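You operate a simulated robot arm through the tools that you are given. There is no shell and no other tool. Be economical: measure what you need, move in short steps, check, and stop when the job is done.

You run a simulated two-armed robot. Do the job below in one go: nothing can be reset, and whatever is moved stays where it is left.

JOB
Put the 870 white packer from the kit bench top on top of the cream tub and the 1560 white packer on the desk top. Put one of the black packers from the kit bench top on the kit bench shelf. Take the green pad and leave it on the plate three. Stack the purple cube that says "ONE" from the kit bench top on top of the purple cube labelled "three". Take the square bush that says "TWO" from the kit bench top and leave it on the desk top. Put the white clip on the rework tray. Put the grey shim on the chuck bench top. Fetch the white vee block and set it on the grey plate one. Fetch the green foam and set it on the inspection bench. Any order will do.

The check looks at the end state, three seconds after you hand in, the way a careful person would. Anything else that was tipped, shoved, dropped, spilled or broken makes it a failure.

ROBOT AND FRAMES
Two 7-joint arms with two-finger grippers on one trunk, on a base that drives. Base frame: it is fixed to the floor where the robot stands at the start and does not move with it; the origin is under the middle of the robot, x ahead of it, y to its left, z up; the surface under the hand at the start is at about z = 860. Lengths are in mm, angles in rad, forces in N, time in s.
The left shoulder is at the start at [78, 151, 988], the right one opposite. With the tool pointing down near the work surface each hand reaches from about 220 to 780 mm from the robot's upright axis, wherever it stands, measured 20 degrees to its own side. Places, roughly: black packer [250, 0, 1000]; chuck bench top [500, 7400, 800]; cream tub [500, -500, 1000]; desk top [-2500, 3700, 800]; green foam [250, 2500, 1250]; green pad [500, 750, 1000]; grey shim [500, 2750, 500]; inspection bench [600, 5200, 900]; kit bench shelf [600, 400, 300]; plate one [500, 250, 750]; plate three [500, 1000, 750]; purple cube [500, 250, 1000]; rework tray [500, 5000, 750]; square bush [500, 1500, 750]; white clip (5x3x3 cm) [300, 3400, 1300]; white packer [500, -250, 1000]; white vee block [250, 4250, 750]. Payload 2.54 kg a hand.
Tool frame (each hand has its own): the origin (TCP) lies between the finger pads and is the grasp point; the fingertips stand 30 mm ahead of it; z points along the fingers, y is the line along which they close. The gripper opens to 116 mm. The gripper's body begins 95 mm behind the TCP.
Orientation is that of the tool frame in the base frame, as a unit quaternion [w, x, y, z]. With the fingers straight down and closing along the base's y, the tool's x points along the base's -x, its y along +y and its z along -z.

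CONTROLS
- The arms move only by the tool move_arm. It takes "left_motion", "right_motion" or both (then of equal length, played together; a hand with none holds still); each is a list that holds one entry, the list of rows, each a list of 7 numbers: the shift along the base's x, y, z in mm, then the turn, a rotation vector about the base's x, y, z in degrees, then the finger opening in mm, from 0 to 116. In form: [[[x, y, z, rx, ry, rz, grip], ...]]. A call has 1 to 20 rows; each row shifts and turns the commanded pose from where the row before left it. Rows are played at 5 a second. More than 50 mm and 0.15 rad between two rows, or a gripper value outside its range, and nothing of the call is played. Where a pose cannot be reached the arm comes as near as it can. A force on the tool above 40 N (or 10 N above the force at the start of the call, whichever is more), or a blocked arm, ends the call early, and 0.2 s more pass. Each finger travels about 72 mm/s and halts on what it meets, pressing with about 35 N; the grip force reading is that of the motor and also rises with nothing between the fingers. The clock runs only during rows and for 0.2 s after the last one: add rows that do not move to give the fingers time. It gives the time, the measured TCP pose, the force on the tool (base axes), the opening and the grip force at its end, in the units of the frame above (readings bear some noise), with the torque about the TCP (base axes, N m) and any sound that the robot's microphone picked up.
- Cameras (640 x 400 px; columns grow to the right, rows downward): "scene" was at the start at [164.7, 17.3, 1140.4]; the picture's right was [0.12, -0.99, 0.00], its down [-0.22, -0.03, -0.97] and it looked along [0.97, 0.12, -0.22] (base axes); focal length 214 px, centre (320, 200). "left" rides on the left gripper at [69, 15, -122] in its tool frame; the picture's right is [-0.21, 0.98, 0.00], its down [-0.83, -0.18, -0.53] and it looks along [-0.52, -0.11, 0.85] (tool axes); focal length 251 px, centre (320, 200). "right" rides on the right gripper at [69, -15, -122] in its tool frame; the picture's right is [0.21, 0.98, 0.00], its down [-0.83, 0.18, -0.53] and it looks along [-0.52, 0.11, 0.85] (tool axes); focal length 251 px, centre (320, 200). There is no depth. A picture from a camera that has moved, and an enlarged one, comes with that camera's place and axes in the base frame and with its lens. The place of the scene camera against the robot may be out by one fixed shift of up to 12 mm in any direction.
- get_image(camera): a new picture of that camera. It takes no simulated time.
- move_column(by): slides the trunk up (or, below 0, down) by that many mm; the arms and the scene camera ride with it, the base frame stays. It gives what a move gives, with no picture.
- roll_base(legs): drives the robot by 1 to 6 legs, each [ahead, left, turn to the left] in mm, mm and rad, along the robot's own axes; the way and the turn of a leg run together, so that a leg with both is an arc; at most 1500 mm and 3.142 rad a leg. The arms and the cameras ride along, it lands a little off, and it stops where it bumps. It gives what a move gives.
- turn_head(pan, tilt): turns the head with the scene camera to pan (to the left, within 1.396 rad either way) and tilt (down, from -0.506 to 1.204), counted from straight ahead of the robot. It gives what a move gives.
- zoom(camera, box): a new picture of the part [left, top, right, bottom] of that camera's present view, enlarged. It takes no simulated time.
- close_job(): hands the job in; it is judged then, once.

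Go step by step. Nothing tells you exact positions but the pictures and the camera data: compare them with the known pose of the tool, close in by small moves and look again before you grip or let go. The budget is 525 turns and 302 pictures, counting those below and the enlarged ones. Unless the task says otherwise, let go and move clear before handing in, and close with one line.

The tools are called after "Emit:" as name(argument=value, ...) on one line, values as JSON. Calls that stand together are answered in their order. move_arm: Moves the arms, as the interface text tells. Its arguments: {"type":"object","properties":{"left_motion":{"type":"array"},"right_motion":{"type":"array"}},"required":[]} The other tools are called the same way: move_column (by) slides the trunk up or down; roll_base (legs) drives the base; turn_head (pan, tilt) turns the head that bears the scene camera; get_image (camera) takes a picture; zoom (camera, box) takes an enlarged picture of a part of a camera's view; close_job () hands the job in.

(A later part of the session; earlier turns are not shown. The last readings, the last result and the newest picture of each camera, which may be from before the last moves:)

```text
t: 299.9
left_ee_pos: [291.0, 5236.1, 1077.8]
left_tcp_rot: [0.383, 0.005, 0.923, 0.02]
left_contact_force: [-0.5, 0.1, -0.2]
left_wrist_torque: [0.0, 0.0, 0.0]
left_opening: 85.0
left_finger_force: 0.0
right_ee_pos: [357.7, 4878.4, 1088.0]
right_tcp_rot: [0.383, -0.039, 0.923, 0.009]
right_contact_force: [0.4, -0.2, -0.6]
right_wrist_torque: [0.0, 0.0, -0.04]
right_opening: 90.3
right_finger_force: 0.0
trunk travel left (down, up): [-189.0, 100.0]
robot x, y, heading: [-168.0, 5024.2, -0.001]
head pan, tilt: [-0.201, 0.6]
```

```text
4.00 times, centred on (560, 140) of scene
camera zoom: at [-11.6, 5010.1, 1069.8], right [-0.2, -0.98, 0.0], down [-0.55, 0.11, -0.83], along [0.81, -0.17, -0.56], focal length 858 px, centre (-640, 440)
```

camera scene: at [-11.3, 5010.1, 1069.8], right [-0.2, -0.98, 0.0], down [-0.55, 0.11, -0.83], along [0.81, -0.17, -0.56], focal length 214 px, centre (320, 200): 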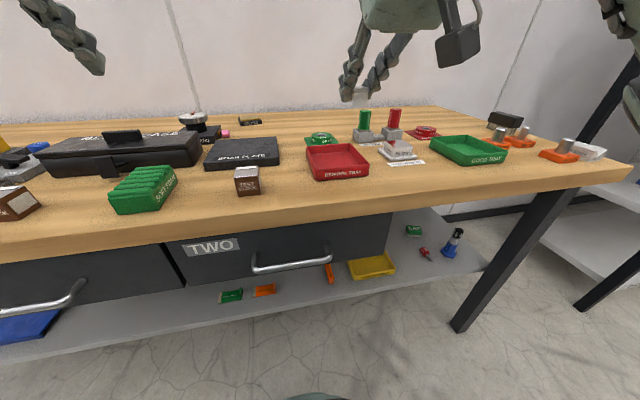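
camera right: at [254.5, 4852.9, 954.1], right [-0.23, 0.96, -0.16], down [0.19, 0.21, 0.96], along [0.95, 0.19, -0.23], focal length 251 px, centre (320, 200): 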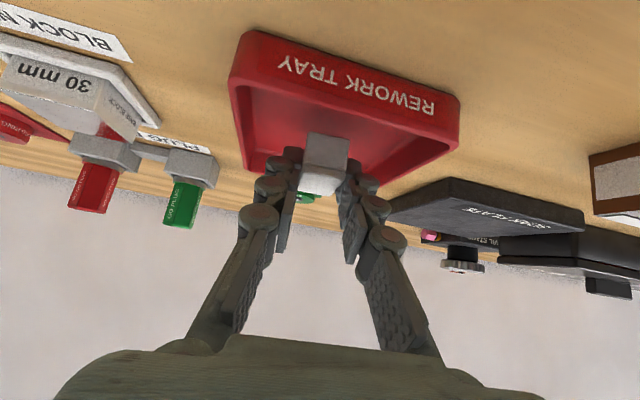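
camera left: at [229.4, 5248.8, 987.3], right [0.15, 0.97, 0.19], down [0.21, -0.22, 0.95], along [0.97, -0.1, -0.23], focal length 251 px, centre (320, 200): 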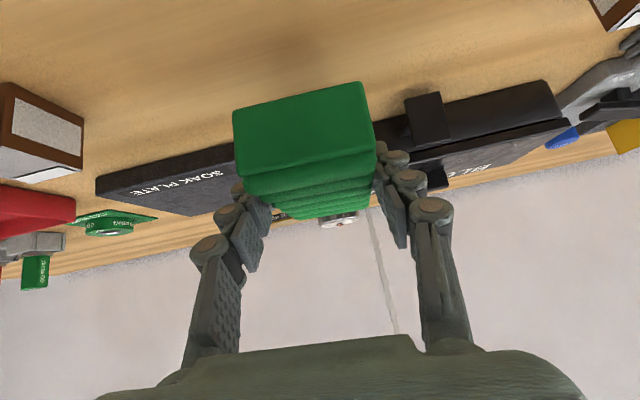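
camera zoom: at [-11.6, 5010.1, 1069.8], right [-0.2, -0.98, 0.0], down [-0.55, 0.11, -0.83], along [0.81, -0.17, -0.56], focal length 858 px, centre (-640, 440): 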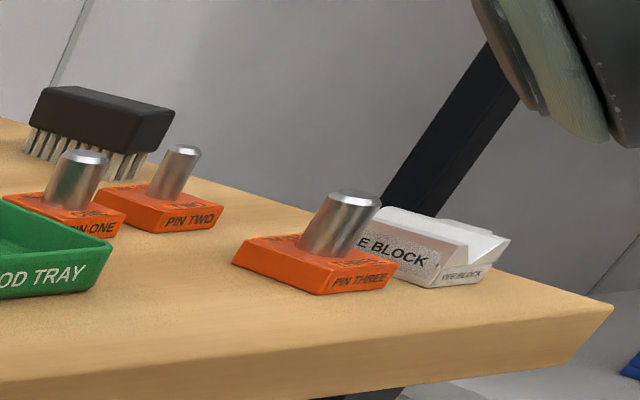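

Clip is in the tray. The vee block is near (336,4285). Setting both hands vertical and driving right.

Emit:
move_arm(right_motion=[[[0, 0, 10, 0, 7.5, 0, 100], [0, 0, 10, 0, 7.5, 0, 100], [0, 0, 10, 0, 7.5, 0, 100], [0, 0, 0, 0, 7.5, 0, 100], [0, 0, 0, 0, 7.5, -2, 100], [0, 0, 0, 0, 7.5, -2.5, 100], [0, 0, 0, 0, 0, 0, 100]]], left_motion=[[[0, 0, 20, 0, 7.5, 0, 85], [0, 0, 20, 0, 7.5, 0, 85], [0, 0, 20, 0, 7.5, 0, 85], [0, 0, 20, 0, 7.5, 0, 85], [0, 0, 0, 0, 7.5, 0, 85], [0, 0, 0, 0, 7.5, 0, 85], [0, 0, 0, 0, 0, 0, 85]]])

Emit:
roll_base(legs=[[0, -620, 0]])

Emit:
get_image(camera="right")

Emit:
get_image(camera="scene")

```text
t: 301.5
left_ee_pos: [284.6, 5240.3, 1143.4]
left_tcp_rot: [0.001, 0.013, 1.0, 0.014]
left_contact_force: [-0.4, -0.6, 0.1]
left_wrist_torque: [-0.01, 0.01, -0.04]
left_opening: 85.1
left_finger_force: 0.1
left hand out of reach, approached as far as the arm can: row 6
right_ee_pos: [358.2, 4878.2, 1115.9]
right_tcp_rot: [0.0, 0.007, 1.0, 0.018]
right_contact_force: [0.7, 0.3, 0.1]
right_wrist_torque: [-0.05, 0.01, 0.0]
right_opening: 100.0
right_finger_force: 0.0
trunk travel left (down, up): [-189.0, 100.0]
robot x, y, heading: [-170.7, 5022.5, -0.001]
head pan, tilt: [-0.201, 0.6]
```

```text
t: 308.0
left_ee_pos: [282.2, 4618.6, 1143.3]
left_tcp_rot: [0.002, 0.015, 1.0, 0.016]
left_contact_force: [1.1, 0.1, -0.9]
left_wrist_torque: [-0.03, 0.01, 0.02]
left_opening: 85.0
left_finger_force: 0.0
right_ee_pos: [355.5, 4255.1, 1116.2]
right_tcp_rot: [0.001, 0.007, 1.0, 0.017]
right_contact_force: [-0.3, 0.0, -1.2]
right_wrist_torque: [0.01, 0.0, 0.02]
right_opening: 100.0
right_finger_force: 0.0
trunk travel left (down, up): [-189.0, 100.0]
robot x, y, heading: [-171.4, 4401.8, -0.004]
head pan, tilt: [-0.201, 0.6]
```

```text
156 pictures are left
camera right: at [285.0, 4237.4, 1237.8], right [-0.2, 0.98, 0.03], down [0.83, 0.15, 0.54], along [0.52, 0.14, -0.84], focal length 251 px, centre (320, 200)
```

right: 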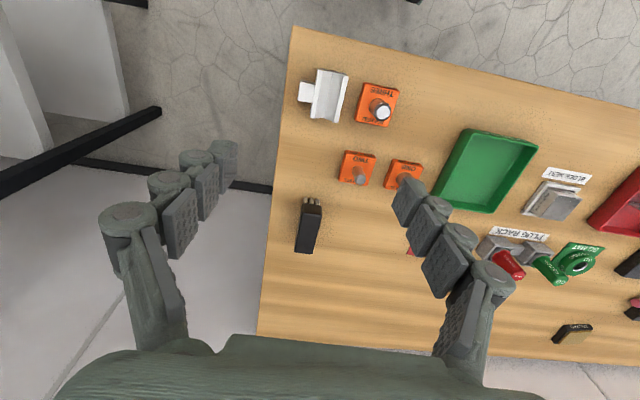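

```text
155 pictures are left
camera scene: at [-13.9, 4388.3, 1069.8], right [-0.2, -0.98, 0.0], down [-0.55, 0.12, -0.83], along [0.81, -0.17, -0.56], focal length 214 px, centre (320, 200)
```

scene: 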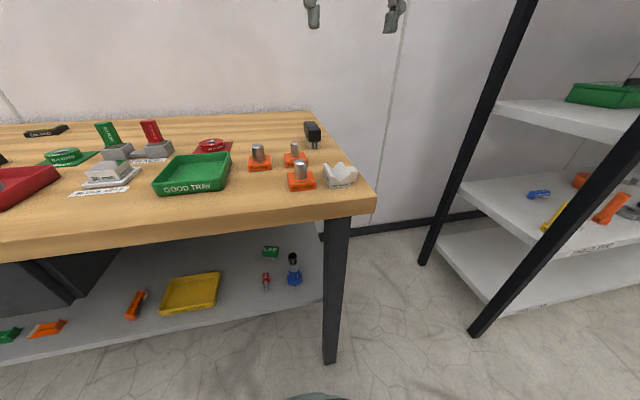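

Emit:
zoom(camera="right", box=[270, 50, 430, 150])

Emit:
zoom(camera="scene", box=[260, 110, 400, 220])

```text
4.00 times, centred on (350, 100) of right
camera zoom: at [285.0, 4237.4, 1237.8], right [-0.2, 0.98, 0.03], down [0.83, 0.15, 0.54], along [0.52, 0.14, -0.84], focal length 1006 px, centre (200, 600)
```

zoom: 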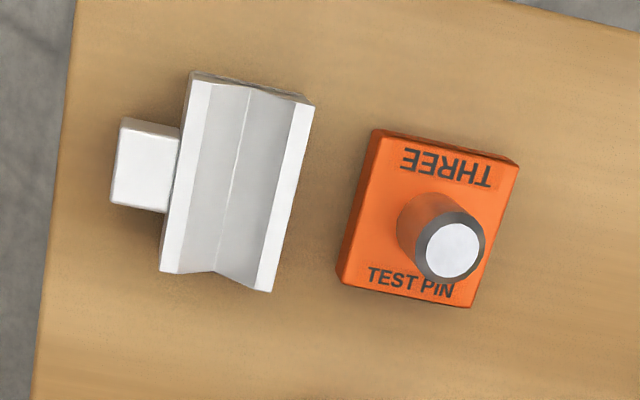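

```text
3.64 times, centred on (330, 165) of scene
camera zoom: at [-13.9, 4388.3, 1069.8], right [-0.2, -0.98, 0.0], down [-0.55, 0.12, -0.83], along [0.81, -0.17, -0.56], focal length 780 px, centre (284, 327)
```

zoom: 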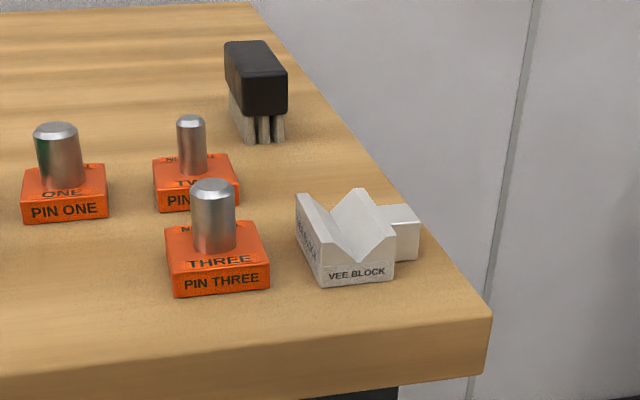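

The vee block: body x 312–370, y 4253–4291 with a lug on its -y side (to 4235). I'll grip across lug and body; pin THREE's base edge is at y≈4316, so the opening must stay ~78 mm. Going above for a closer check.

Emit:
move_arm(right_motion=[[[-7, 3, -40, -2, 0, 0, 78], [-7, 3, -40, 0, 0, 1, 78], [0, 0, -40, 0, 0, 0, 78], [0, 0, 0, 0, 0, 0, 78]]])

Emit:
get_image(camera="right")

Emit:
zoom(camera="right", box=[240, 80, 400, 180])

```text
t: 309.0
left_ee_pos: [282.4, 4616.8, 1142.9]
left_tcp_rot: [0.002, 0.014, 1.0, 0.016]
left_contact_force: [-0.8, 0.0, 0.2]
left_wrist_torque: [0.01, 0.04, -0.01]
left_opening: 85.1
left_finger_force: 0.0
right_ee_pos: [341.3, 4258.9, 996.4]
right_tcp_rot: [0.001, 0.0, 1.0, 0.0]
right_contact_force: [0.0, 0.2, -0.6]
right_wrist_torque: [0.02, -0.01, -0.02]
right_opening: 77.9
right_finger_force: 0.0
trunk travel left (down, up): [-189.0, 100.0]
robot x, y, heading: [-171.5, 4400.7, -0.006]
head pan, tilt: [-0.201, 0.6]
```

```text
152 pictures are left
camera right: at [271.6, 4244.1, 1119.3], right [-0.22, 0.98, 0.0], down [0.82, 0.18, 0.54], along [0.52, 0.12, -0.84], focal length 251 px, centre (320, 200)
```

right: 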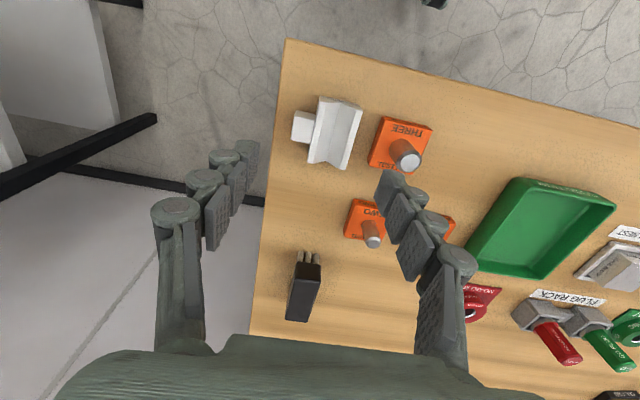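

```text
4.00 times, centred on (320, 130) of right
camera zoom: at [271.6, 4244.1, 1119.3], right [-0.22, 0.98, 0.0], down [0.82, 0.18, 0.54], along [0.52, 0.12, -0.84], focal length 1006 px, centre (320, 480)
```

zoom: 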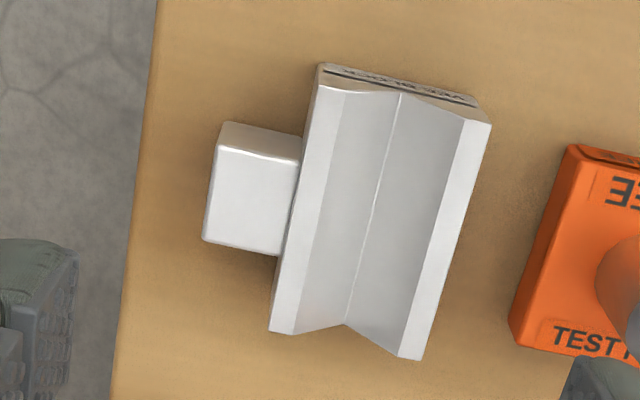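

Vee spans y 4233–4289; pin three's edge is y≈4312. Using 70 mm opening at y=4258.5 and descending in stages.

Emit:
move_arm(right_motion=[[[0.5, -0.5, -20, 0, 0, 0, 70], [0, 0, -30, 0, 0, 0, 70], [0, 0, 0, 0, 0, 0, 70]]])

Emit:
get_image(camera="right")

Emit:
zoom(camera="scene", box=[260, 110, 400, 200])

```text
t: 309.8
left_ee_pos: [282.8, 4617.6, 1142.8]
left_tcp_rot: [0.002, 0.014, 1.0, 0.015]
left_contact_force: [-0.5, -0.4, -0.3]
left_wrist_torque: [-0.06, 0.05, 0.02]
left_opening: 84.9
left_finger_force: 0.1
right_ee_pos: [341.7, 4259.3, 946.1]
right_tcp_rot: [0.001, 0.0, 1.0, 0.002]
right_contact_force: [0.8, 0.4, -0.2]
right_wrist_torque: [-0.04, 0.0, -0.03]
right_opening: 69.7
right_finger_force: 0.2
trunk travel left (down, up): [-189.0, 100.0]
robot x, y, heading: [-173.0, 4400.7, -0.004]
head pan, tilt: [-0.201, 0.6]
```

```text
150 pictures are left
camera right: at [272.0, 4243.7, 1068.8], right [-0.22, 0.98, 0.0], down [0.82, 0.18, 0.54], along [0.52, 0.12, -0.84], focal length 251 px, centre (320, 200)
```

right: 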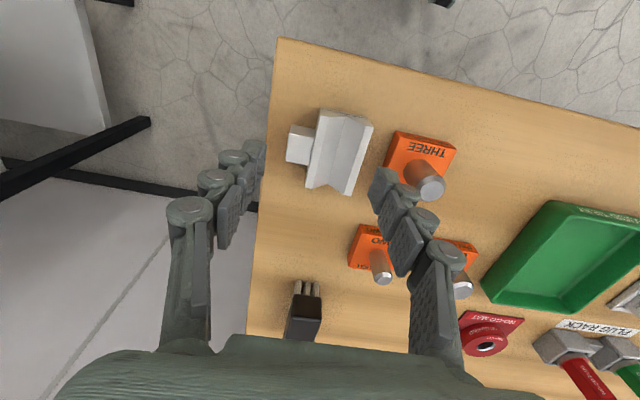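

```text
4.44 times, centred on (330, 155) of scene
camera zoom: at [-14.0, 4388.4, 1069.8], right [-0.2, -0.98, 0.0], down [-0.55, 0.12, -0.83], along [0.81, -0.17, -0.56], focal length 953 px, centre (276, 400)
```

zoom: 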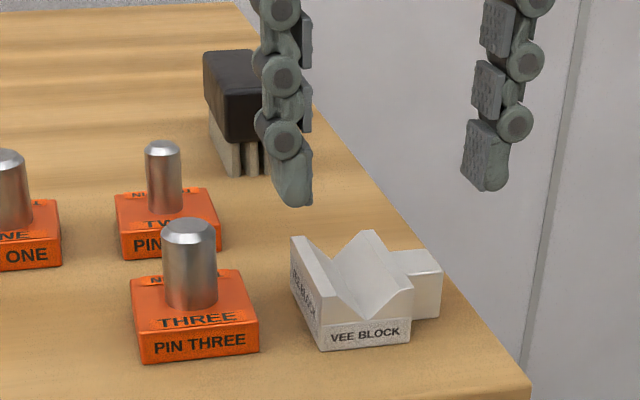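

Margins look acceptable (≈7 mm to the pin). Descending the rest slowly.

Emit:
move_arm(right_motion=[[[0, -1, -20, 0, 0, 0, 70], [0, 0, -15, 0, 0, 0, 70], [0, 0, -10, 0, 0, 0, 70], [0, 0, -7, 0, 0, 0, 70], [0, 0, 0, 0, 0, 0, 70]]])

Emit:
zoom(camera="scene", box=[260, 120, 400, 210])

Emit:
zoom(camera="right", box=[220, 100, 460, 250])

```text
t: 311.0
left_ee_pos: [282.0, 4618.4, 1142.5]
left_tcp_rot: [0.002, 0.014, 1.0, 0.016]
left_contact_force: [-0.2, -0.1, 0.7]
left_wrist_torque: [0.02, -0.02, -0.01]
left_opening: 84.9
left_finger_force: 0.0
right_ee_pos: [341.5, 4257.8, 893.0]
right_tcp_rot: [0.001, 0.0, 1.0, 0.0]
right_contact_force: [0.0, 0.7, -0.4]
right_wrist_torque: [0.02, -0.02, -0.02]
right_opening: 69.7
right_finger_force: 0.2
trunk travel left (down, up): [-189.0, 100.0]
robot x, y, heading: [-172.9, 4402.4, -0.001]
head pan, tilt: [-0.201, 0.6]
```

```text
4.44 times, centred on (330, 165) of scene
camera zoom: at [-13.9, 4388.4, 1069.8], right [-0.2, -0.98, 0.0], down [-0.55, 0.12, -0.83], along [0.81, -0.17, -0.56], focal length 953 px, centre (276, 356)
```

zoom: 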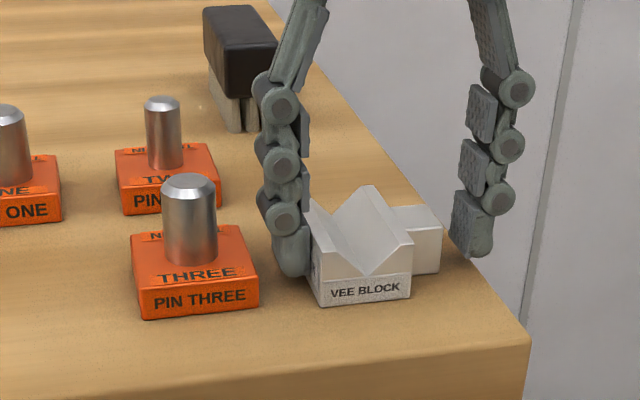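

```text
2.67 times, centred on (340, 175) of right
camera zoom: at [271.5, 4243.6, 1016.7], right [-0.22, 0.98, 0.0], down [0.82, 0.18, 0.54], along [0.52, 0.12, -0.84], focal length 670 px, centre (267, 267)
```

zoom: 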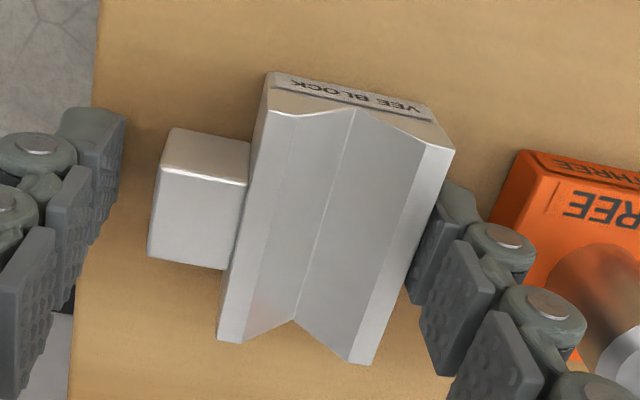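

Fingers are in place on both sides without touching anything. Closing, then checking the grip.

Emit:
move_arm(right_motion=[[[0, 0, 0, 0, 0, 0, 60], [0, 0, 0, 0, 0, 0, 46], [0, 0, 0, 0, 0, 0, 46], [0, 0, 0, 0, 0, 0, 46], [0, 0, 0, 0, 0, 0, 46]]])

Emit:
get_image(camera="right")

```text
t: 312.2
left_ee_pos: [281.5, 4616.6, 1142.7]
left_tcp_rot: [0.002, 0.014, 1.0, 0.014]
left_contact_force: [0.1, -0.5, 0.2]
left_wrist_torque: [0.0, 0.05, -0.03]
left_opening: 85.2
left_finger_force: 0.1
right_ee_pos: [341.7, 4260.0, 895.5]
right_tcp_rot: [0.0, -0.001, 1.0, 0.0]
right_contact_force: [0.6, 3.4, 3.5]
right_wrist_torque: [0.18, 0.01, 0.0]
right_opening: 59.2
right_finger_force: 34.9
trunk travel left (down, up): [-189.0, 100.0]
robot x, y, heading: [-173.8, 4401.6, -0.01]
head pan, tilt: [-0.201, 0.6]
```

```text
146 pictures are left
camera right: at [271.4, 4244.0, 1017.2], right [-0.22, 0.98, 0.0], down [0.82, 0.18, 0.54], along [0.52, 0.12, -0.84], focal length 251 px, centre (320, 200)
```

right: 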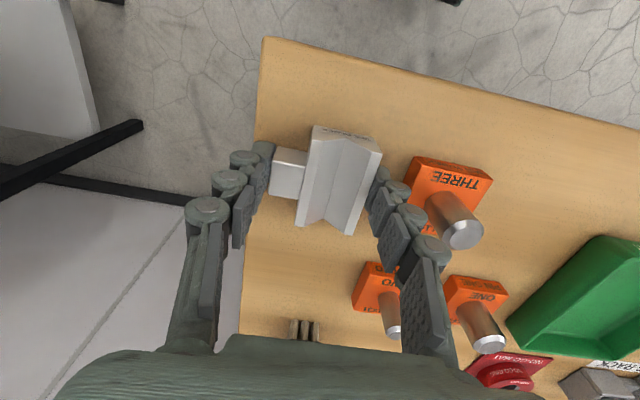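

Gripped at 59 mm. Lifting.

Emit:
move_arm(right_motion=[[[0, 0, 10, 0, 0, 0, 46], [0, 0, 20, 0, 0, 0, 46], [0, 0, 30, 0, 0, 0, 46], [0, 0, 0, 0, 0, 0, 46]]])

Emit:
get_image(camera="right")

Emit:
zoom(camera="scene", box=[240, 80, 400, 200])

```text
t: 313.2
left_ee_pos: [282.9, 4616.6, 1142.7]
left_tcp_rot: [0.001, 0.014, 1.0, 0.016]
left_contact_force: [-0.3, -0.3, -0.9]
left_wrist_torque: [0.04, -0.01, 0.0]
left_opening: 85.1
left_finger_force: 0.0
right_ee_pos: [342.5, 4259.6, 953.7]
right_tcp_rot: [0.001, -0.001, 1.0, 0.0]
right_contact_force: [0.2, -0.8, -4.7]
right_wrist_torque: [0.0, 0.05, -0.05]
right_opening: 59.3
right_finger_force: 35.1
trunk travel left (down, up): [-189.0, 100.0]
robot x, y, heading: [-174.2, 4401.9, -0.006]
head pan, tilt: [-0.201, 0.6]
```

```text
145 pictures are left
camera right: at [272.4, 4244.5, 1076.2], right [-0.22, 0.98, 0.0], down [0.83, 0.18, 0.53], along [0.52, 0.12, -0.84], focal length 251 px, centre (320, 200)
```

right: 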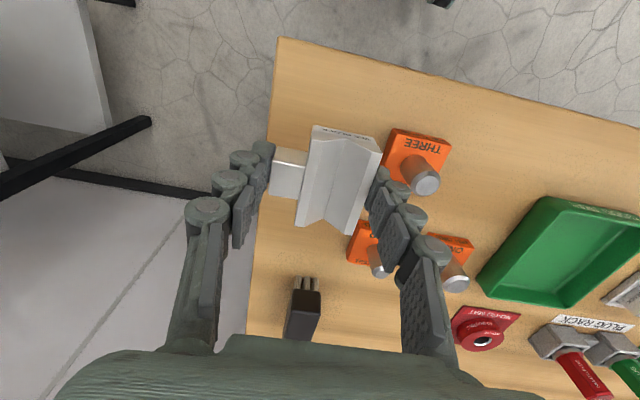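

```text
3.33 times, centred on (320, 140) of scene
camera zoom: at [-13.6, 4388.3, 1069.7], right [-0.2, -0.98, 0.0], down [-0.55, 0.12, -0.82], along [0.81, -0.17, -0.57], focal length 715 px, centre (320, 400)
```

zoom: 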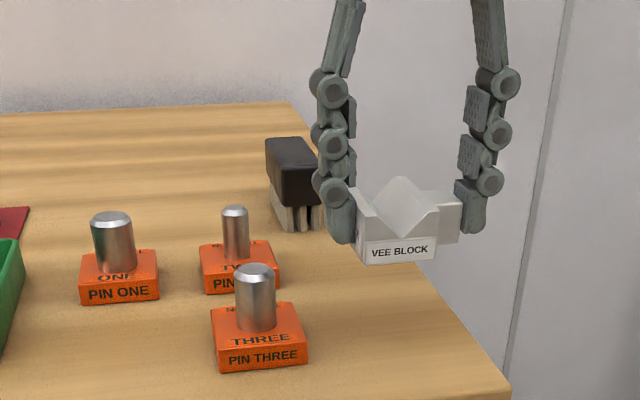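

Vee block held level, pins undisturbed. Raising it, backing up and driving right to the kit bench's plate one.

Emit:
move_arm(right_motion=[[[0, 0, 40, 0, 0, 0, 46], [0, 0, 40, 0, 0, 0, 46], [0, 0, 40, 0, 0, 0, 46], [-10, 0, 20, 0, 0, 0, 46]]])

Emit:
roll_base(legs=[[-200, 0, 0.005], [0, -1400, 0], [0, -1400, 0], [0, -1250, 0]])

Emit:
turn_head(pan=0.0, tilt=0.5)

Emit:
get_image(camera="scene")

```text
t: 314.2
left_ee_pos: [281.9, 4616.4, 1144.2]
left_tcp_rot: [0.001, 0.014, 1.0, 0.015]
left_contact_force: [-0.3, -0.6, -0.8]
left_wrist_torque: [0.03, 0.01, -0.02]
left_opening: 85.2
left_finger_force: 0.1
right_ee_pos: [331.8, 4258.6, 1094.2]
right_tcp_rot: [0.001, 0.0, 1.0, 0.002]
right_contact_force: [0.5, -0.2, -4.9]
right_wrist_torque: [-0.02, 0.03, -0.02]
right_opening: 59.5
right_finger_force: 34.4
trunk travel left (down, up): [-189.0, 100.0]
robot x, y, heading: [-171.5, 4403.3, -0.005]
head pan, tilt: [-0.201, 0.6]
```

```text
t: 354.2
left_ee_pos: [67.9, 560.5, 1143.4]
left_tcp_rot: [0.001, 0.013, 1.0, 0.016]
left_contact_force: [-0.4, -0.1, -0.1]
left_wrist_torque: [-0.01, 0.02, -0.01]
left_opening: 84.9
left_finger_force: 0.1
right_ee_pos: [117.8, 200.6, 1093.4]
right_tcp_rot: [0.001, -0.001, 1.0, 0.001]
right_contact_force: [-0.1, -0.1, -4.1]
right_wrist_torque: [-0.03, 0.05, -0.01]
right_opening: 59.7
right_finger_force: 35.6
trunk travel left (down, up): [-189.0, 100.0]
robot x, y, heading: [-385.5, 343.1, -0.0]
head pan, tilt: [-0.201, 0.6]
```

```text
t: 354.9
left_ee_pos: [69.1, 561.1, 1143.5]
left_tcp_rot: [0.001, 0.012, 1.0, 0.015]
left_contact_force: [-0.6, 0.5, 0.4]
left_wrist_torque: [-0.04, 0.01, -0.02]
left_opening: 85.3
left_finger_force: 0.1
right_ee_pos: [117.6, 202.9, 1093.2]
right_tcp_rot: [0.001, 0.0, 1.0, 0.0]
right_contact_force: [-0.3, -1.0, -4.3]
right_wrist_torque: [-0.03, -0.01, 0.05]
right_opening: 58.9
right_finger_force: 34.5
trunk travel left (down, up): [-189.0, 100.0]
robot x, y, heading: [-388.9, 344.0, -0.003]
head pan, tilt: [0.0, 0.499]
```

```text
143 pictures are left
camera scene: at [-223.2, 348.2, 1078.8], right [0.0, -1.0, 0.0], down [-0.48, 0.0, -0.88], along [0.88, 0.0, -0.48], focal length 214 px, centre (320, 200)
```

scene: 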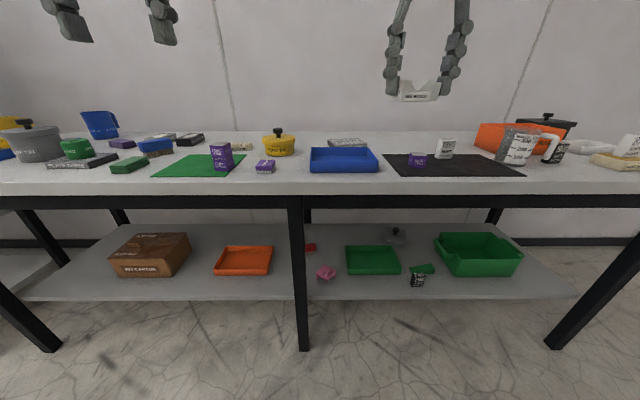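

Driving forward 290 mm and viewing plate one.

Emit:
roll_base(legs=[[285, -20, 0]])

Emit:
move_arm(right_motion=[[[40, 0, 0, 0, 0, 0, 46], [30, 0, 0, 0, 0, 0, 46], [0, 0, 0, 0, 0, 0, 46]]])

Emit:
get_image(camera="right")

Emit:
get_image(camera="scene")

```text
t: 356.9
left_ee_pos: [354.6, 538.6, 1143.6]
left_tcp_rot: [0.001, 0.013, 1.0, 0.015]
left_contact_force: [0.5, -0.4, -0.9]
left_wrist_torque: [-0.01, 0.01, -0.02]
left_opening: 85.0
left_finger_force: 0.0
right_ee_pos: [406.5, 179.5, 1093.4]
right_tcp_rot: [0.001, -0.001, 1.0, 0.0]
right_contact_force: [0.7, 0.6, -4.2]
right_wrist_torque: [-0.06, 0.02, 0.04]
right_opening: 59.5
right_finger_force: 34.9
trunk travel left (down, up): [-189.0, 100.0]
robot x, y, heading: [-96.2, 319.3, -0.005]
head pan, tilt: [0.0, 0.499]
```

```text
t: 357.7
left_ee_pos: [356.8, 538.8, 1143.1]
left_tcp_rot: [0.001, 0.013, 1.0, 0.017]
left_contact_force: [0.0, 0.2, -0.3]
left_wrist_torque: [0.01, 0.01, 0.01]
left_opening: 85.0
left_finger_force: 0.0
right_ee_pos: [476.9, 181.0, 1092.2]
right_tcp_rot: [0.001, -0.001, 1.0, 0.0]
right_contact_force: [-0.2, 0.3, -4.7]
right_wrist_torque: [-0.02, -0.03, 0.03]
right_opening: 59.4
right_finger_force: 35.1
trunk travel left (down, up): [-189.0, 100.0]
robot x, y, heading: [-98.5, 323.7, -0.004]
head pan, tilt: [0.0, 0.499]
```

```text
142 pictures are left
camera right: at [407.6, 165.9, 1215.4], right [-0.22, 0.98, 0.0], down [0.82, 0.18, 0.54], along [0.52, 0.12, -0.84], focal length 251 px, centre (320, 200)
```

right: 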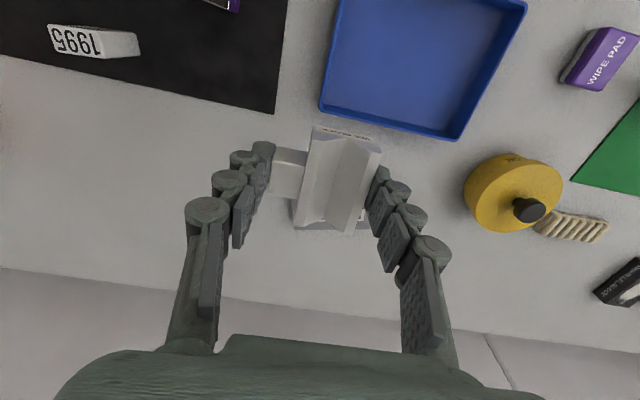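

```text
141 pictures are left
camera scene: at [64.6, 326.9, 1078.8], right [0.0, -1.0, 0.0], down [-0.48, 0.0, -0.88], along [0.88, 0.0, -0.48], focal length 214 px, centre (320, 200)
```

scene: 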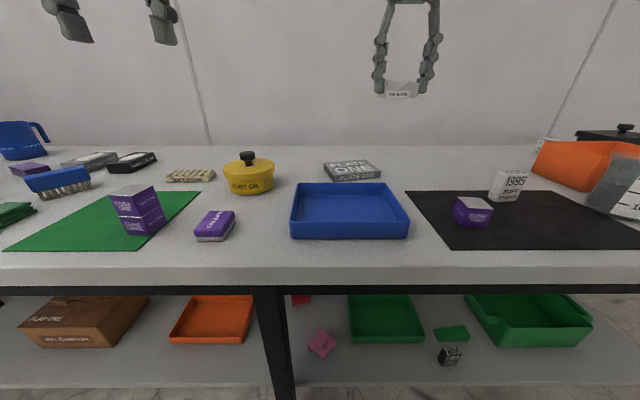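

Emit:
zoom(camera="scene", box=[280, 130, 440, 230])

```text
4.00 times, centred on (360, 180) of scene
camera zoom: at [64.6, 326.9, 1078.8], right [0.0, -1.0, 0.0], down [-0.48, 0.0, -0.88], along [0.88, 0.0, -0.48], focal length 858 px, centre (160, 280)
```

zoom: 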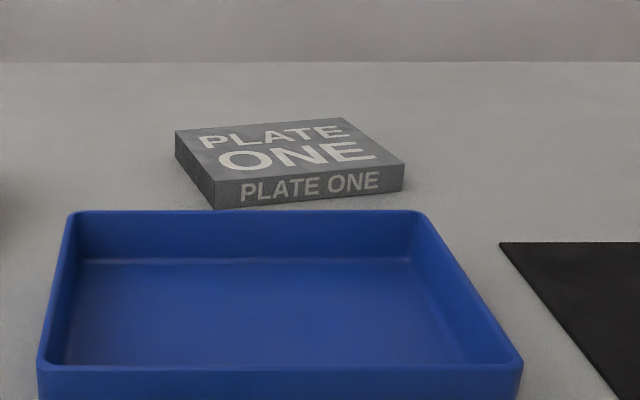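

Plate one's centre ≈ (612,240), yaw ≈ +13°. Moving the vee block over it, turning 13°.

Emit:
move_arm(right_motion=[[[35, 15, -20, 0, 0, 4, 46], [35, 15, -20, 0, 0, 4, 46], [35, 15, -20, 0, 0, 4, 46], [30, 14, -20, 0, 0, 1, 46], [0, 0, -35, 0, 0, 0, 46], [0, 0, -25, 0, 0, 0, 46], [0, 0, 0, 0, 0, 0, 46]]])

Emit:
get_image(camera="right")

Emit:
zoom(camera="scene", box=[280, 110, 440, 210])

```text
t: 359.3
left_ee_pos: [356.1, 538.7, 1143.9]
left_tcp_rot: [0.002, 0.013, 1.0, 0.016]
left_contact_force: [-1.1, -0.1, -1.1]
left_wrist_torque: [-0.03, 0.02, -0.02]
left_opening: 85.0
left_finger_force: 0.0
right_ee_pos: [590.7, 244.3, 943.3]
right_tcp_rot: [0.001, -0.114, 0.993, 0.001]
right_contact_force: [-0.2, 0.1, -4.0]
right_wrist_torque: [-0.02, 0.03, 0.0]
right_opening: 59.3
right_finger_force: 35.2
right hand out of reach, approached as far as the arm can: row 4
trunk travel left (down, up): [-189.0, 100.0]
robot x, y, heading: [-97.5, 326.1, -0.0]
head pan, tilt: [0.0, 0.499]
```

```text
139 pictures are left
camera right: at [526.3, 213.5, 1065.5], right [-0.43, 0.9, 0.0], down [0.76, 0.36, 0.54], along [0.48, 0.23, -0.84], focal length 251 px, centre (320, 200)
```

right: 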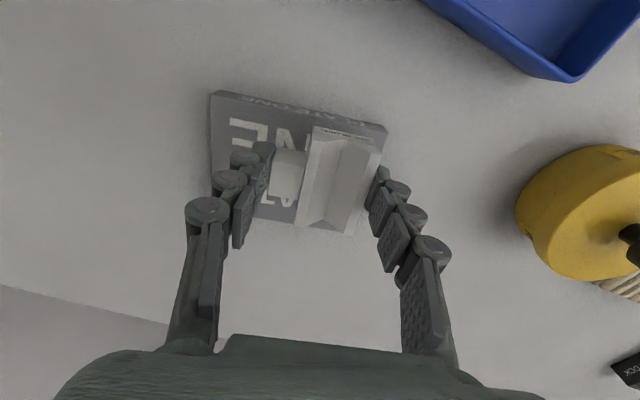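

```text
4.00 times, centred on (360, 160) of scene
camera zoom: at [64.6, 327.1, 1078.8], right [0.0, -1.0, 0.0], down [-0.48, 0.0, -0.88], along [0.88, 0.0, -0.48], focal length 858 px, centre (160, 360)
```

zoom: 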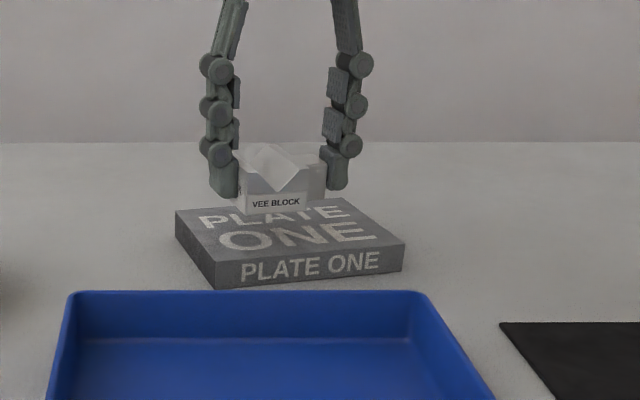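

Plate centre from the hand camera is (618,234). Driving 30 mm forward, then finishing the alignment.

Emit:
roll_base(legs=[[30, -10, 0]])

Emit:
get_image(camera="right")

```text
t: 360.1
left_ee_pos: [385.6, 528.4, 1142.5]
left_tcp_rot: [0.001, 0.013, 1.0, 0.015]
left_contact_force: [-0.1, 0.3, -0.7]
left_wrist_torque: [0.01, 0.02, 0.02]
left_opening: 85.3
left_finger_force: 0.1
right_ee_pos: [620.2, 233.3, 942.5]
right_tcp_rot: [0.0, -0.115, 0.993, 0.001]
right_contact_force: [1.0, -0.2, -5.1]
right_wrist_torque: [-0.02, 0.02, 0.01]
right_opening: 59.0
right_finger_force: 35.4
trunk travel left (down, up): [-189.0, 100.0]
robot x, y, heading: [-67.6, 315.3, -0.004]
head pan, tilt: [0.0, 0.499]
```

```text
137 pictures are left
camera right: at [556.4, 202.7, 1064.9], right [-0.43, 0.9, 0.0], down [0.76, 0.36, 0.53], along [0.48, 0.23, -0.85], focal length 251 px, centre (320, 200)
```

right: 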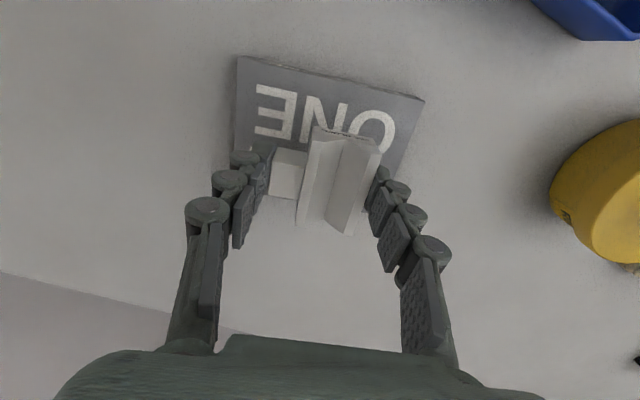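

Centred. Lowering to contact.

Emit:
move_arm(right_motion=[[[0, 0, -12, 0, 0, 0, 46], [0, 0, -8, 0, 0, 0, 46], [0, 0, -4, 0, 0, 0, 46], [0, 0, -2, 0, 0, 0, 46], [0, 0, -2, 0, 0, 0, 46]]])

```text
t: 361.4
left_ee_pos: [385.6, 527.7, 1141.9]
left_tcp_rot: [0.002, 0.013, 1.0, 0.015]
left_contact_force: [0.0, 0.0, 0.1]
left_wrist_torque: [0.01, -0.01, 0.0]
left_opening: 85.1
left_finger_force: 0.2
right_ee_pos: [620.2, 233.7, 915.3]
right_tcp_rot: [0.0, -0.114, 0.993, 0.0]
right_contact_force: [-0.6, -0.4, -4.5]
right_wrist_torque: [0.0, 0.04, 0.01]
right_opening: 59.2
right_finger_force: 35.5
trunk travel left (down, up): [-189.0, 100.0]
robot x, y, heading: [-70.6, 311.9, -0.007]
head pan, tilt: [0.0, 0.499]
```

Emit:
move_arm(right_motion=[[[0, 0, -2, 0, 0, 0, 46], [0, 0, -1, 0, 0, 0, 46]]])

Emit:
move_arm(right_motion=[[[0, 0, -1.5, 0, 0, 0, 46]]])

```text
t: 361.9
left_ee_pos: [383.5, 527.9, 1144.2]
left_tcp_rot: [0.002, 0.013, 1.0, 0.014]
left_contact_force: [-0.1, 0.0, -0.4]
left_wrist_torque: [-0.02, -0.02, 0.01]
left_opening: 85.1
left_finger_force: 0.1
right_ee_pos: [619.6, 234.6, 914.2]
right_tcp_rot: [0.004, -0.114, 0.993, 0.001]
right_contact_force: [4.3, -0.6, 12.9]
right_wrist_torque: [-0.53, -0.08, 0.15]
right_opening: 59.5
right_finger_force: 34.6
trunk travel left (down, up): [-189.0, 100.0]
robot x, y, heading: [-67.5, 311.3, -0.012]
head pan, tilt: [0.0, 0.499]
```

```text
t: 362.4
left_ee_pos: [383.7, 528.7, 1143.9]
left_tcp_rot: [0.003, 0.013, 1.0, 0.015]
left_contact_force: [0.1, 0.1, -0.1]
left_wrist_torque: [-0.03, 0.04, 0.0]
left_opening: 85.3
left_finger_force: 0.1
right_ee_pos: [620.6, 234.7, 914.2]
right_tcp_rot: [0.003, -0.114, 0.994, 0.001]
right_contact_force: [11.0, -1.9, 24.4]
right_wrist_torque: [-0.18, -0.08, 0.12]
right_opening: 59.5
right_finger_force: 35.6
trunk travel left (down, up): [-189.0, 100.0]
robot x, y, heading: [-70.5, 310.1, -0.002]
head pan, tilt: [0.0, 0.499]
```

Solid contact. Easing up 2 mm, releasing and rising.

Emit:
move_arm(right_motion=[[[0, 0, 2, 0, 0, 0, 58], [0, 0, 0.5, 0, 0, 0, 70], [0, 0, 0, 0, 0, 0, 76], [0, 0, 0, 0, 0, 0, 76], [0, 0, 25, 0, 0, 0, 76], [0, 0, 40, 0, 0, 0, 76], [-20, 0, 40, 0, 0, 0, 76], [-30, 0, 35, 0, 0, 0, 76]]])

Emit:
zoom(camera="scene", box=[280, 110, 440, 210])

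Emit:
get_image(camera="scene")

```text
t: 364.1
left_ee_pos: [383.5, 528.3, 1143.0]
left_tcp_rot: [0.003, 0.014, 1.0, 0.015]
left_contact_force: [-0.1, -0.1, -0.2]
left_wrist_torque: [-0.02, 0.0, -0.02]
left_opening: 85.1
left_finger_force: 0.0
right_ee_pos: [571.7, 233.5, 1052.0]
right_tcp_rot: [0.001, -0.114, 0.994, 0.0]
right_contact_force: [0.1, 0.3, 0.2]
right_wrist_torque: [0.01, -0.04, -0.02]
right_opening: 76.0
right_finger_force: 0.0
trunk travel left (down, up): [-189.0, 100.0]
robot x, y, heading: [-70.9, 311.6, 0.0]
head pan, tilt: [0.0, 0.499]
```

```text
4.00 times, centred on (360, 160) of scene
camera zoom: at [93.0, 316.7, 1079.0], right [0.0, -1.0, 0.0], down [-0.48, 0.0, -0.88], along [0.88, 0.0, -0.48], focal length 858 px, centre (160, 360)
```

zoom: 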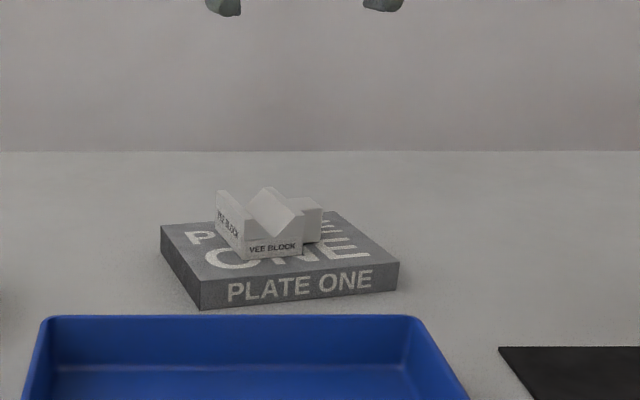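

```text
135 pictures are left
camera scene: at [93.0, 316.7, 1079.0], right [0.0, -1.0, 0.0], down [-0.48, 0.0, -0.88], along [0.88, 0.0, -0.48], focal length 214 px, centre (320, 200)
```

scene: 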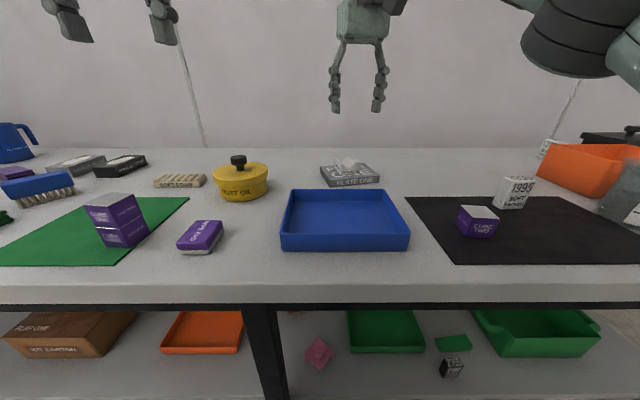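

Vee block is on plate one. Now the grey shim on the rack's shelf TWO: backing off and driving left to y≈2750.

Emit:
roll_base(legs=[[-400, 0, 0], [0, 1250, 0], [0, 1150, 0]])

Emit:
turn_head(pan=0.0, tilt=0.55)

Emit:
get_image(camera="scene")

```text
t: 389.4
left_ee_pos: [-14.1, 2924.9, 1142.3]
left_tcp_rot: [0.001, 0.011, 1.0, 0.014]
left_contact_force: [-0.1, -0.2, 0.0]
left_wrist_torque: [-0.04, -0.04, 0.0]
left_opening: 85.3
left_finger_force: 0.1
right_ee_pos: [174.9, 2630.8, 1051.1]
right_tcp_rot: [0.001, -0.116, 0.993, -0.001]
right_contact_force: [0.2, 0.7, -0.5]
right_wrist_torque: [0.02, 0.03, -0.02]
right_opening: 75.9
right_finger_force: 0.0
trunk travel left (down, up): [-189.0, 100.0]
robot x, y, heading: [-468.5, 2706.6, 0.003]
head pan, tilt: [0.0, 0.499]
```

```text
t: 390.0
left_ee_pos: [-13.6, 2924.9, 1143.3]
left_tcp_rot: [0.002, 0.01, 1.0, 0.015]
left_contact_force: [1.0, -0.1, 0.2]
left_wrist_torque: [0.03, -0.02, -0.02]
left_opening: 85.0
left_finger_force: 0.1
right_ee_pos: [174.4, 2630.6, 1051.4]
right_tcp_rot: [0.0, -0.116, 0.993, 0.0]
right_contact_force: [-1.1, 0.3, -0.5]
right_wrist_torque: [-0.02, -0.02, 0.02]
right_opening: 75.9
right_finger_force: 0.1
trunk travel left (down, up): [-189.0, 100.0]
robot x, y, heading: [-467.4, 2707.5, 0.001]
head pan, tilt: [0.0, 0.55]
```

```text
134 pictures are left
camera scene: at [-305.7, 2711.2, 1074.3], right [0.0, -1.0, 0.0], down [-0.52, 0.0, -0.85], along [0.85, 0.0, -0.52], focal length 214 px, centre (320, 200)
```

scene: 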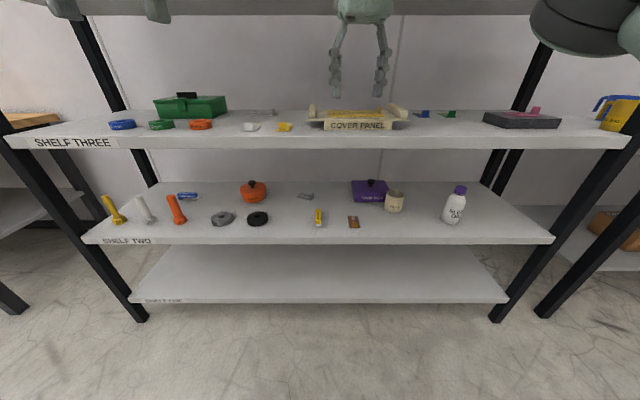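

Emit:
zoom(camera="scene", box=[180, 160, 420, 260])

Emit:
zoom(camera="scene", box=[200, 80, 420, 180])

```text
2.67 times, centred on (300, 210) of scene
camera zoom: at [-305.7, 2711.2, 1074.3], right [0.0, -1.0, 0.0], down [-0.52, 0.0, -0.85], along [0.85, 0.0, -0.52], focal length 572 px, centre (373, 173)
```

zoom: 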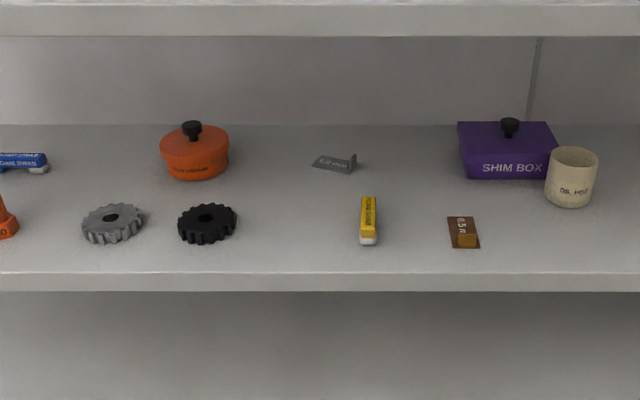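

```text
2.91 times, centred on (310, 130) of scene
camera zoom: at [-305.7, 2711.2, 1074.3], right [0.0, -1.0, 0.0], down [-0.52, 0.0, -0.85], along [0.85, 0.0, -0.52], focal length 624 px, centre (349, 404)
```

zoom: 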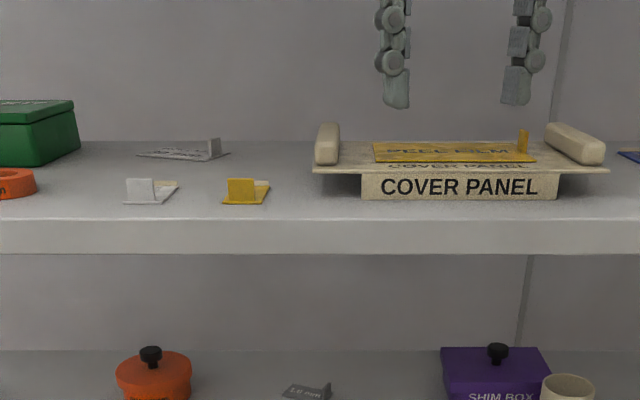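

The grey shim with an upright tab lies on shelf TWO at about (550,2777). I'll lower the trunk, tilt the right hand 45°, and look in.

Emit:
move_column(by=-189)

Emit:
move_arm(right_motion=[[[-20, 0, -10, 0, 0, -6.5, 80], [-20, 0, -10, 0, 0, -6.5, 80], [0, 0, -20, 0, -7.5, 0, 80], [0, 0, -25, 0, -7.5, 0, 80], [0, 0, -25, 0, -7.5, 0, 80], [0, 0, -25, 0, -7.5, 0, 80], [0, 0, -25, 0, -7.5, 0, 80], [0, 0, -25, 0, -7.5, 0, 80], [0, 0, 0, 0, 0, 0, 80]]])

Emit:
roll_base(legs=[[100, 140, 0]])

Emit:
get_image(camera="right")

Emit:
turn_head(pan=-0.1, tilt=0.4)

Emit:
get_image(camera="scene")

```text
t: 392.1
left_ee_pos: [-13.1, 2924.2, 954.2]
left_tcp_rot: [0.002, 0.011, 1.0, 0.014]
left_contact_force: [0.8, 0.4, 0.3]
left_wrist_torque: [-0.02, 0.01, -0.01]
left_opening: 84.9
left_finger_force: 0.0
right_ee_pos: [175.4, 2630.7, 862.4]
right_tcp_rot: [0.001, -0.116, 0.993, 0.0]
right_contact_force: [-0.5, -0.1, 0.0]
right_wrist_torque: [-0.01, -0.01, -0.01]
right_opening: 76.0
right_finger_force: 0.0
trunk travel left (down, up): [0.0, 289.0]
robot x, y, heading: [-466.4, 2708.9, 0.001]
head pan, tilt: [0.0, 0.55]
```

```text
t: 394.1
left_ee_pos: [-14.6, 2923.9, 954.3]
left_tcp_rot: [0.002, 0.01, 1.0, 0.014]
left_contact_force: [-0.1, 0.0, -0.5]
left_wrist_torque: [0.0, -0.01, 0.0]
left_opening: 85.2
left_finger_force: 0.1
right_ee_pos: [134.7, 2630.2, 697.3]
right_tcp_rot: [0.383, -0.003, 0.924, -0.001]
right_contact_force: [-0.3, 0.0, 0.9]
right_wrist_torque: [-0.02, -0.02, -0.02]
right_opening: 80.1
right_finger_force: 0.0
trunk travel left (down, up): [0.0, 289.0]
robot x, y, heading: [-471.2, 2704.3, 0.007]
head pan, tilt: [0.0, 0.55]
```

```text
t: 396.1
left_ee_pos: [88.1, 3059.3, 954.9]
left_tcp_rot: [0.001, 0.013, 1.0, 0.016]
left_contact_force: [0.0, -0.1, 0.1]
left_wrist_torque: [0.01, -0.05, 0.02]
left_opening: 84.8
left_finger_force: 0.0
right_ee_pos: [236.7, 2767.0, 698.7]
right_tcp_rot: [0.383, -0.002, 0.924, -0.002]
right_contact_force: [-0.2, -0.2, 0.3]
right_wrist_torque: [0.01, -0.01, 0.01]
right_opening: 80.1
right_finger_force: 0.2
trunk travel left (down, up): [0.0, 289.0]
robot x, y, heading: [-363.7, 2845.6, -0.002]
head pan, tilt: [0.0, 0.55]
```

```text
131 pictures are left
camera right: at [101.5, 2751.1, 736.1], right [-0.15, 0.98, -0.16], down [0.2, 0.19, 0.96], along [0.97, 0.12, -0.23], focal length 251 px, centre (320, 200)
```

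right: 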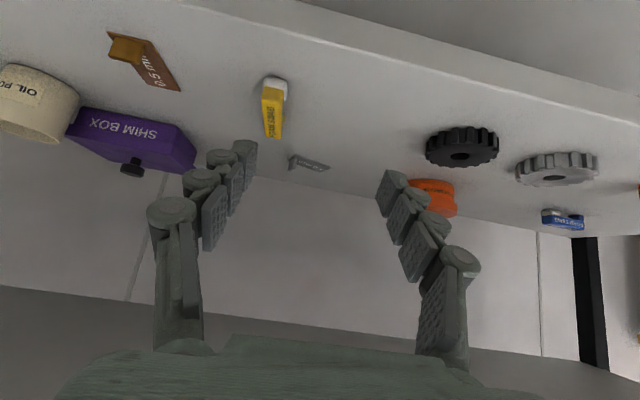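

```text
t: 396.8
left_ee_pos: [87.9, 3060.1, 954.8]
left_tcp_rot: [0.001, 0.012, 1.0, 0.015]
left_contact_force: [0.3, 0.0, 0.7]
left_wrist_torque: [0.01, 0.0, 0.0]
left_opening: 84.8
left_finger_force: 0.0
right_ee_pos: [237.7, 2765.8, 697.8]
right_tcp_rot: [0.384, -0.002, 0.923, -0.002]
right_contact_force: [0.3, -0.6, 0.3]
right_wrist_torque: [-0.01, 0.02, 0.02]
right_opening: 80.2
right_finger_force: 0.1
trunk travel left (down, up): [0.0, 289.0]
robot x, y, heading: [-365.7, 2844.9, -0.001]
head pan, tilt: [-0.099, 0.4]
```

```text
130 pictures are left
camera scene: at [-201.4, 2839.6, 899.0], right [-0.1, -0.99, 0.0], down [-0.39, 0.04, -0.92], along [0.92, -0.09, -0.39], focal length 214 px, centre (320, 200)
```

scene: 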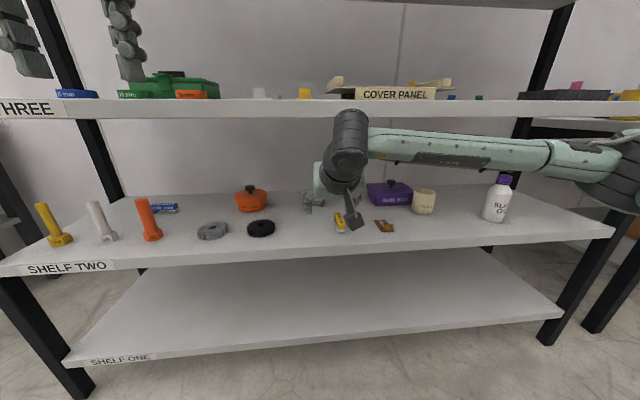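

Emit:
zoom(camera="right", box=[240, 110, 400, 210])

Emit:
zoom(camera="scene", box=[280, 160, 400, 235])

```text
4.00 times, centred on (320, 160) of right
camera zoom: at [101.5, 2751.1, 736.0], right [-0.15, 0.98, -0.16], down [0.2, 0.19, 0.96], along [0.97, 0.12, -0.23], focal length 1006 px, centre (320, 360)
```

zoom: 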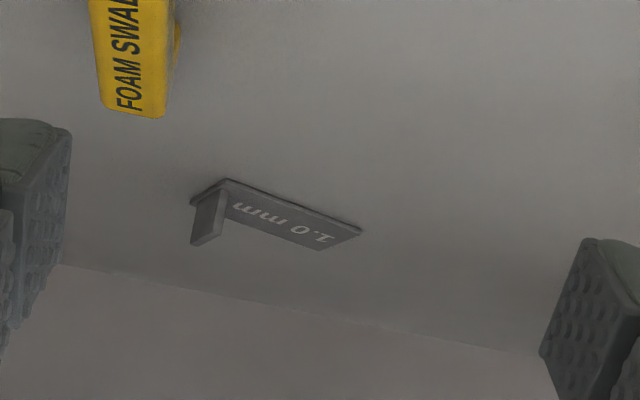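

```text
5.33 times, centred on (340, 198) of scene
camera zoom: at [-201.4, 2839.6, 899.0], right [-0.1, -0.99, 0.0], down [-0.39, 0.04, -0.92], along [0.92, -0.09, -0.39], focal length 1144 px, centre (213, 213)
```

zoom: 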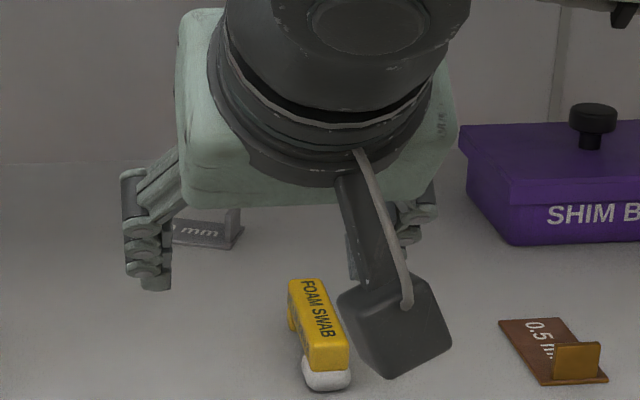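

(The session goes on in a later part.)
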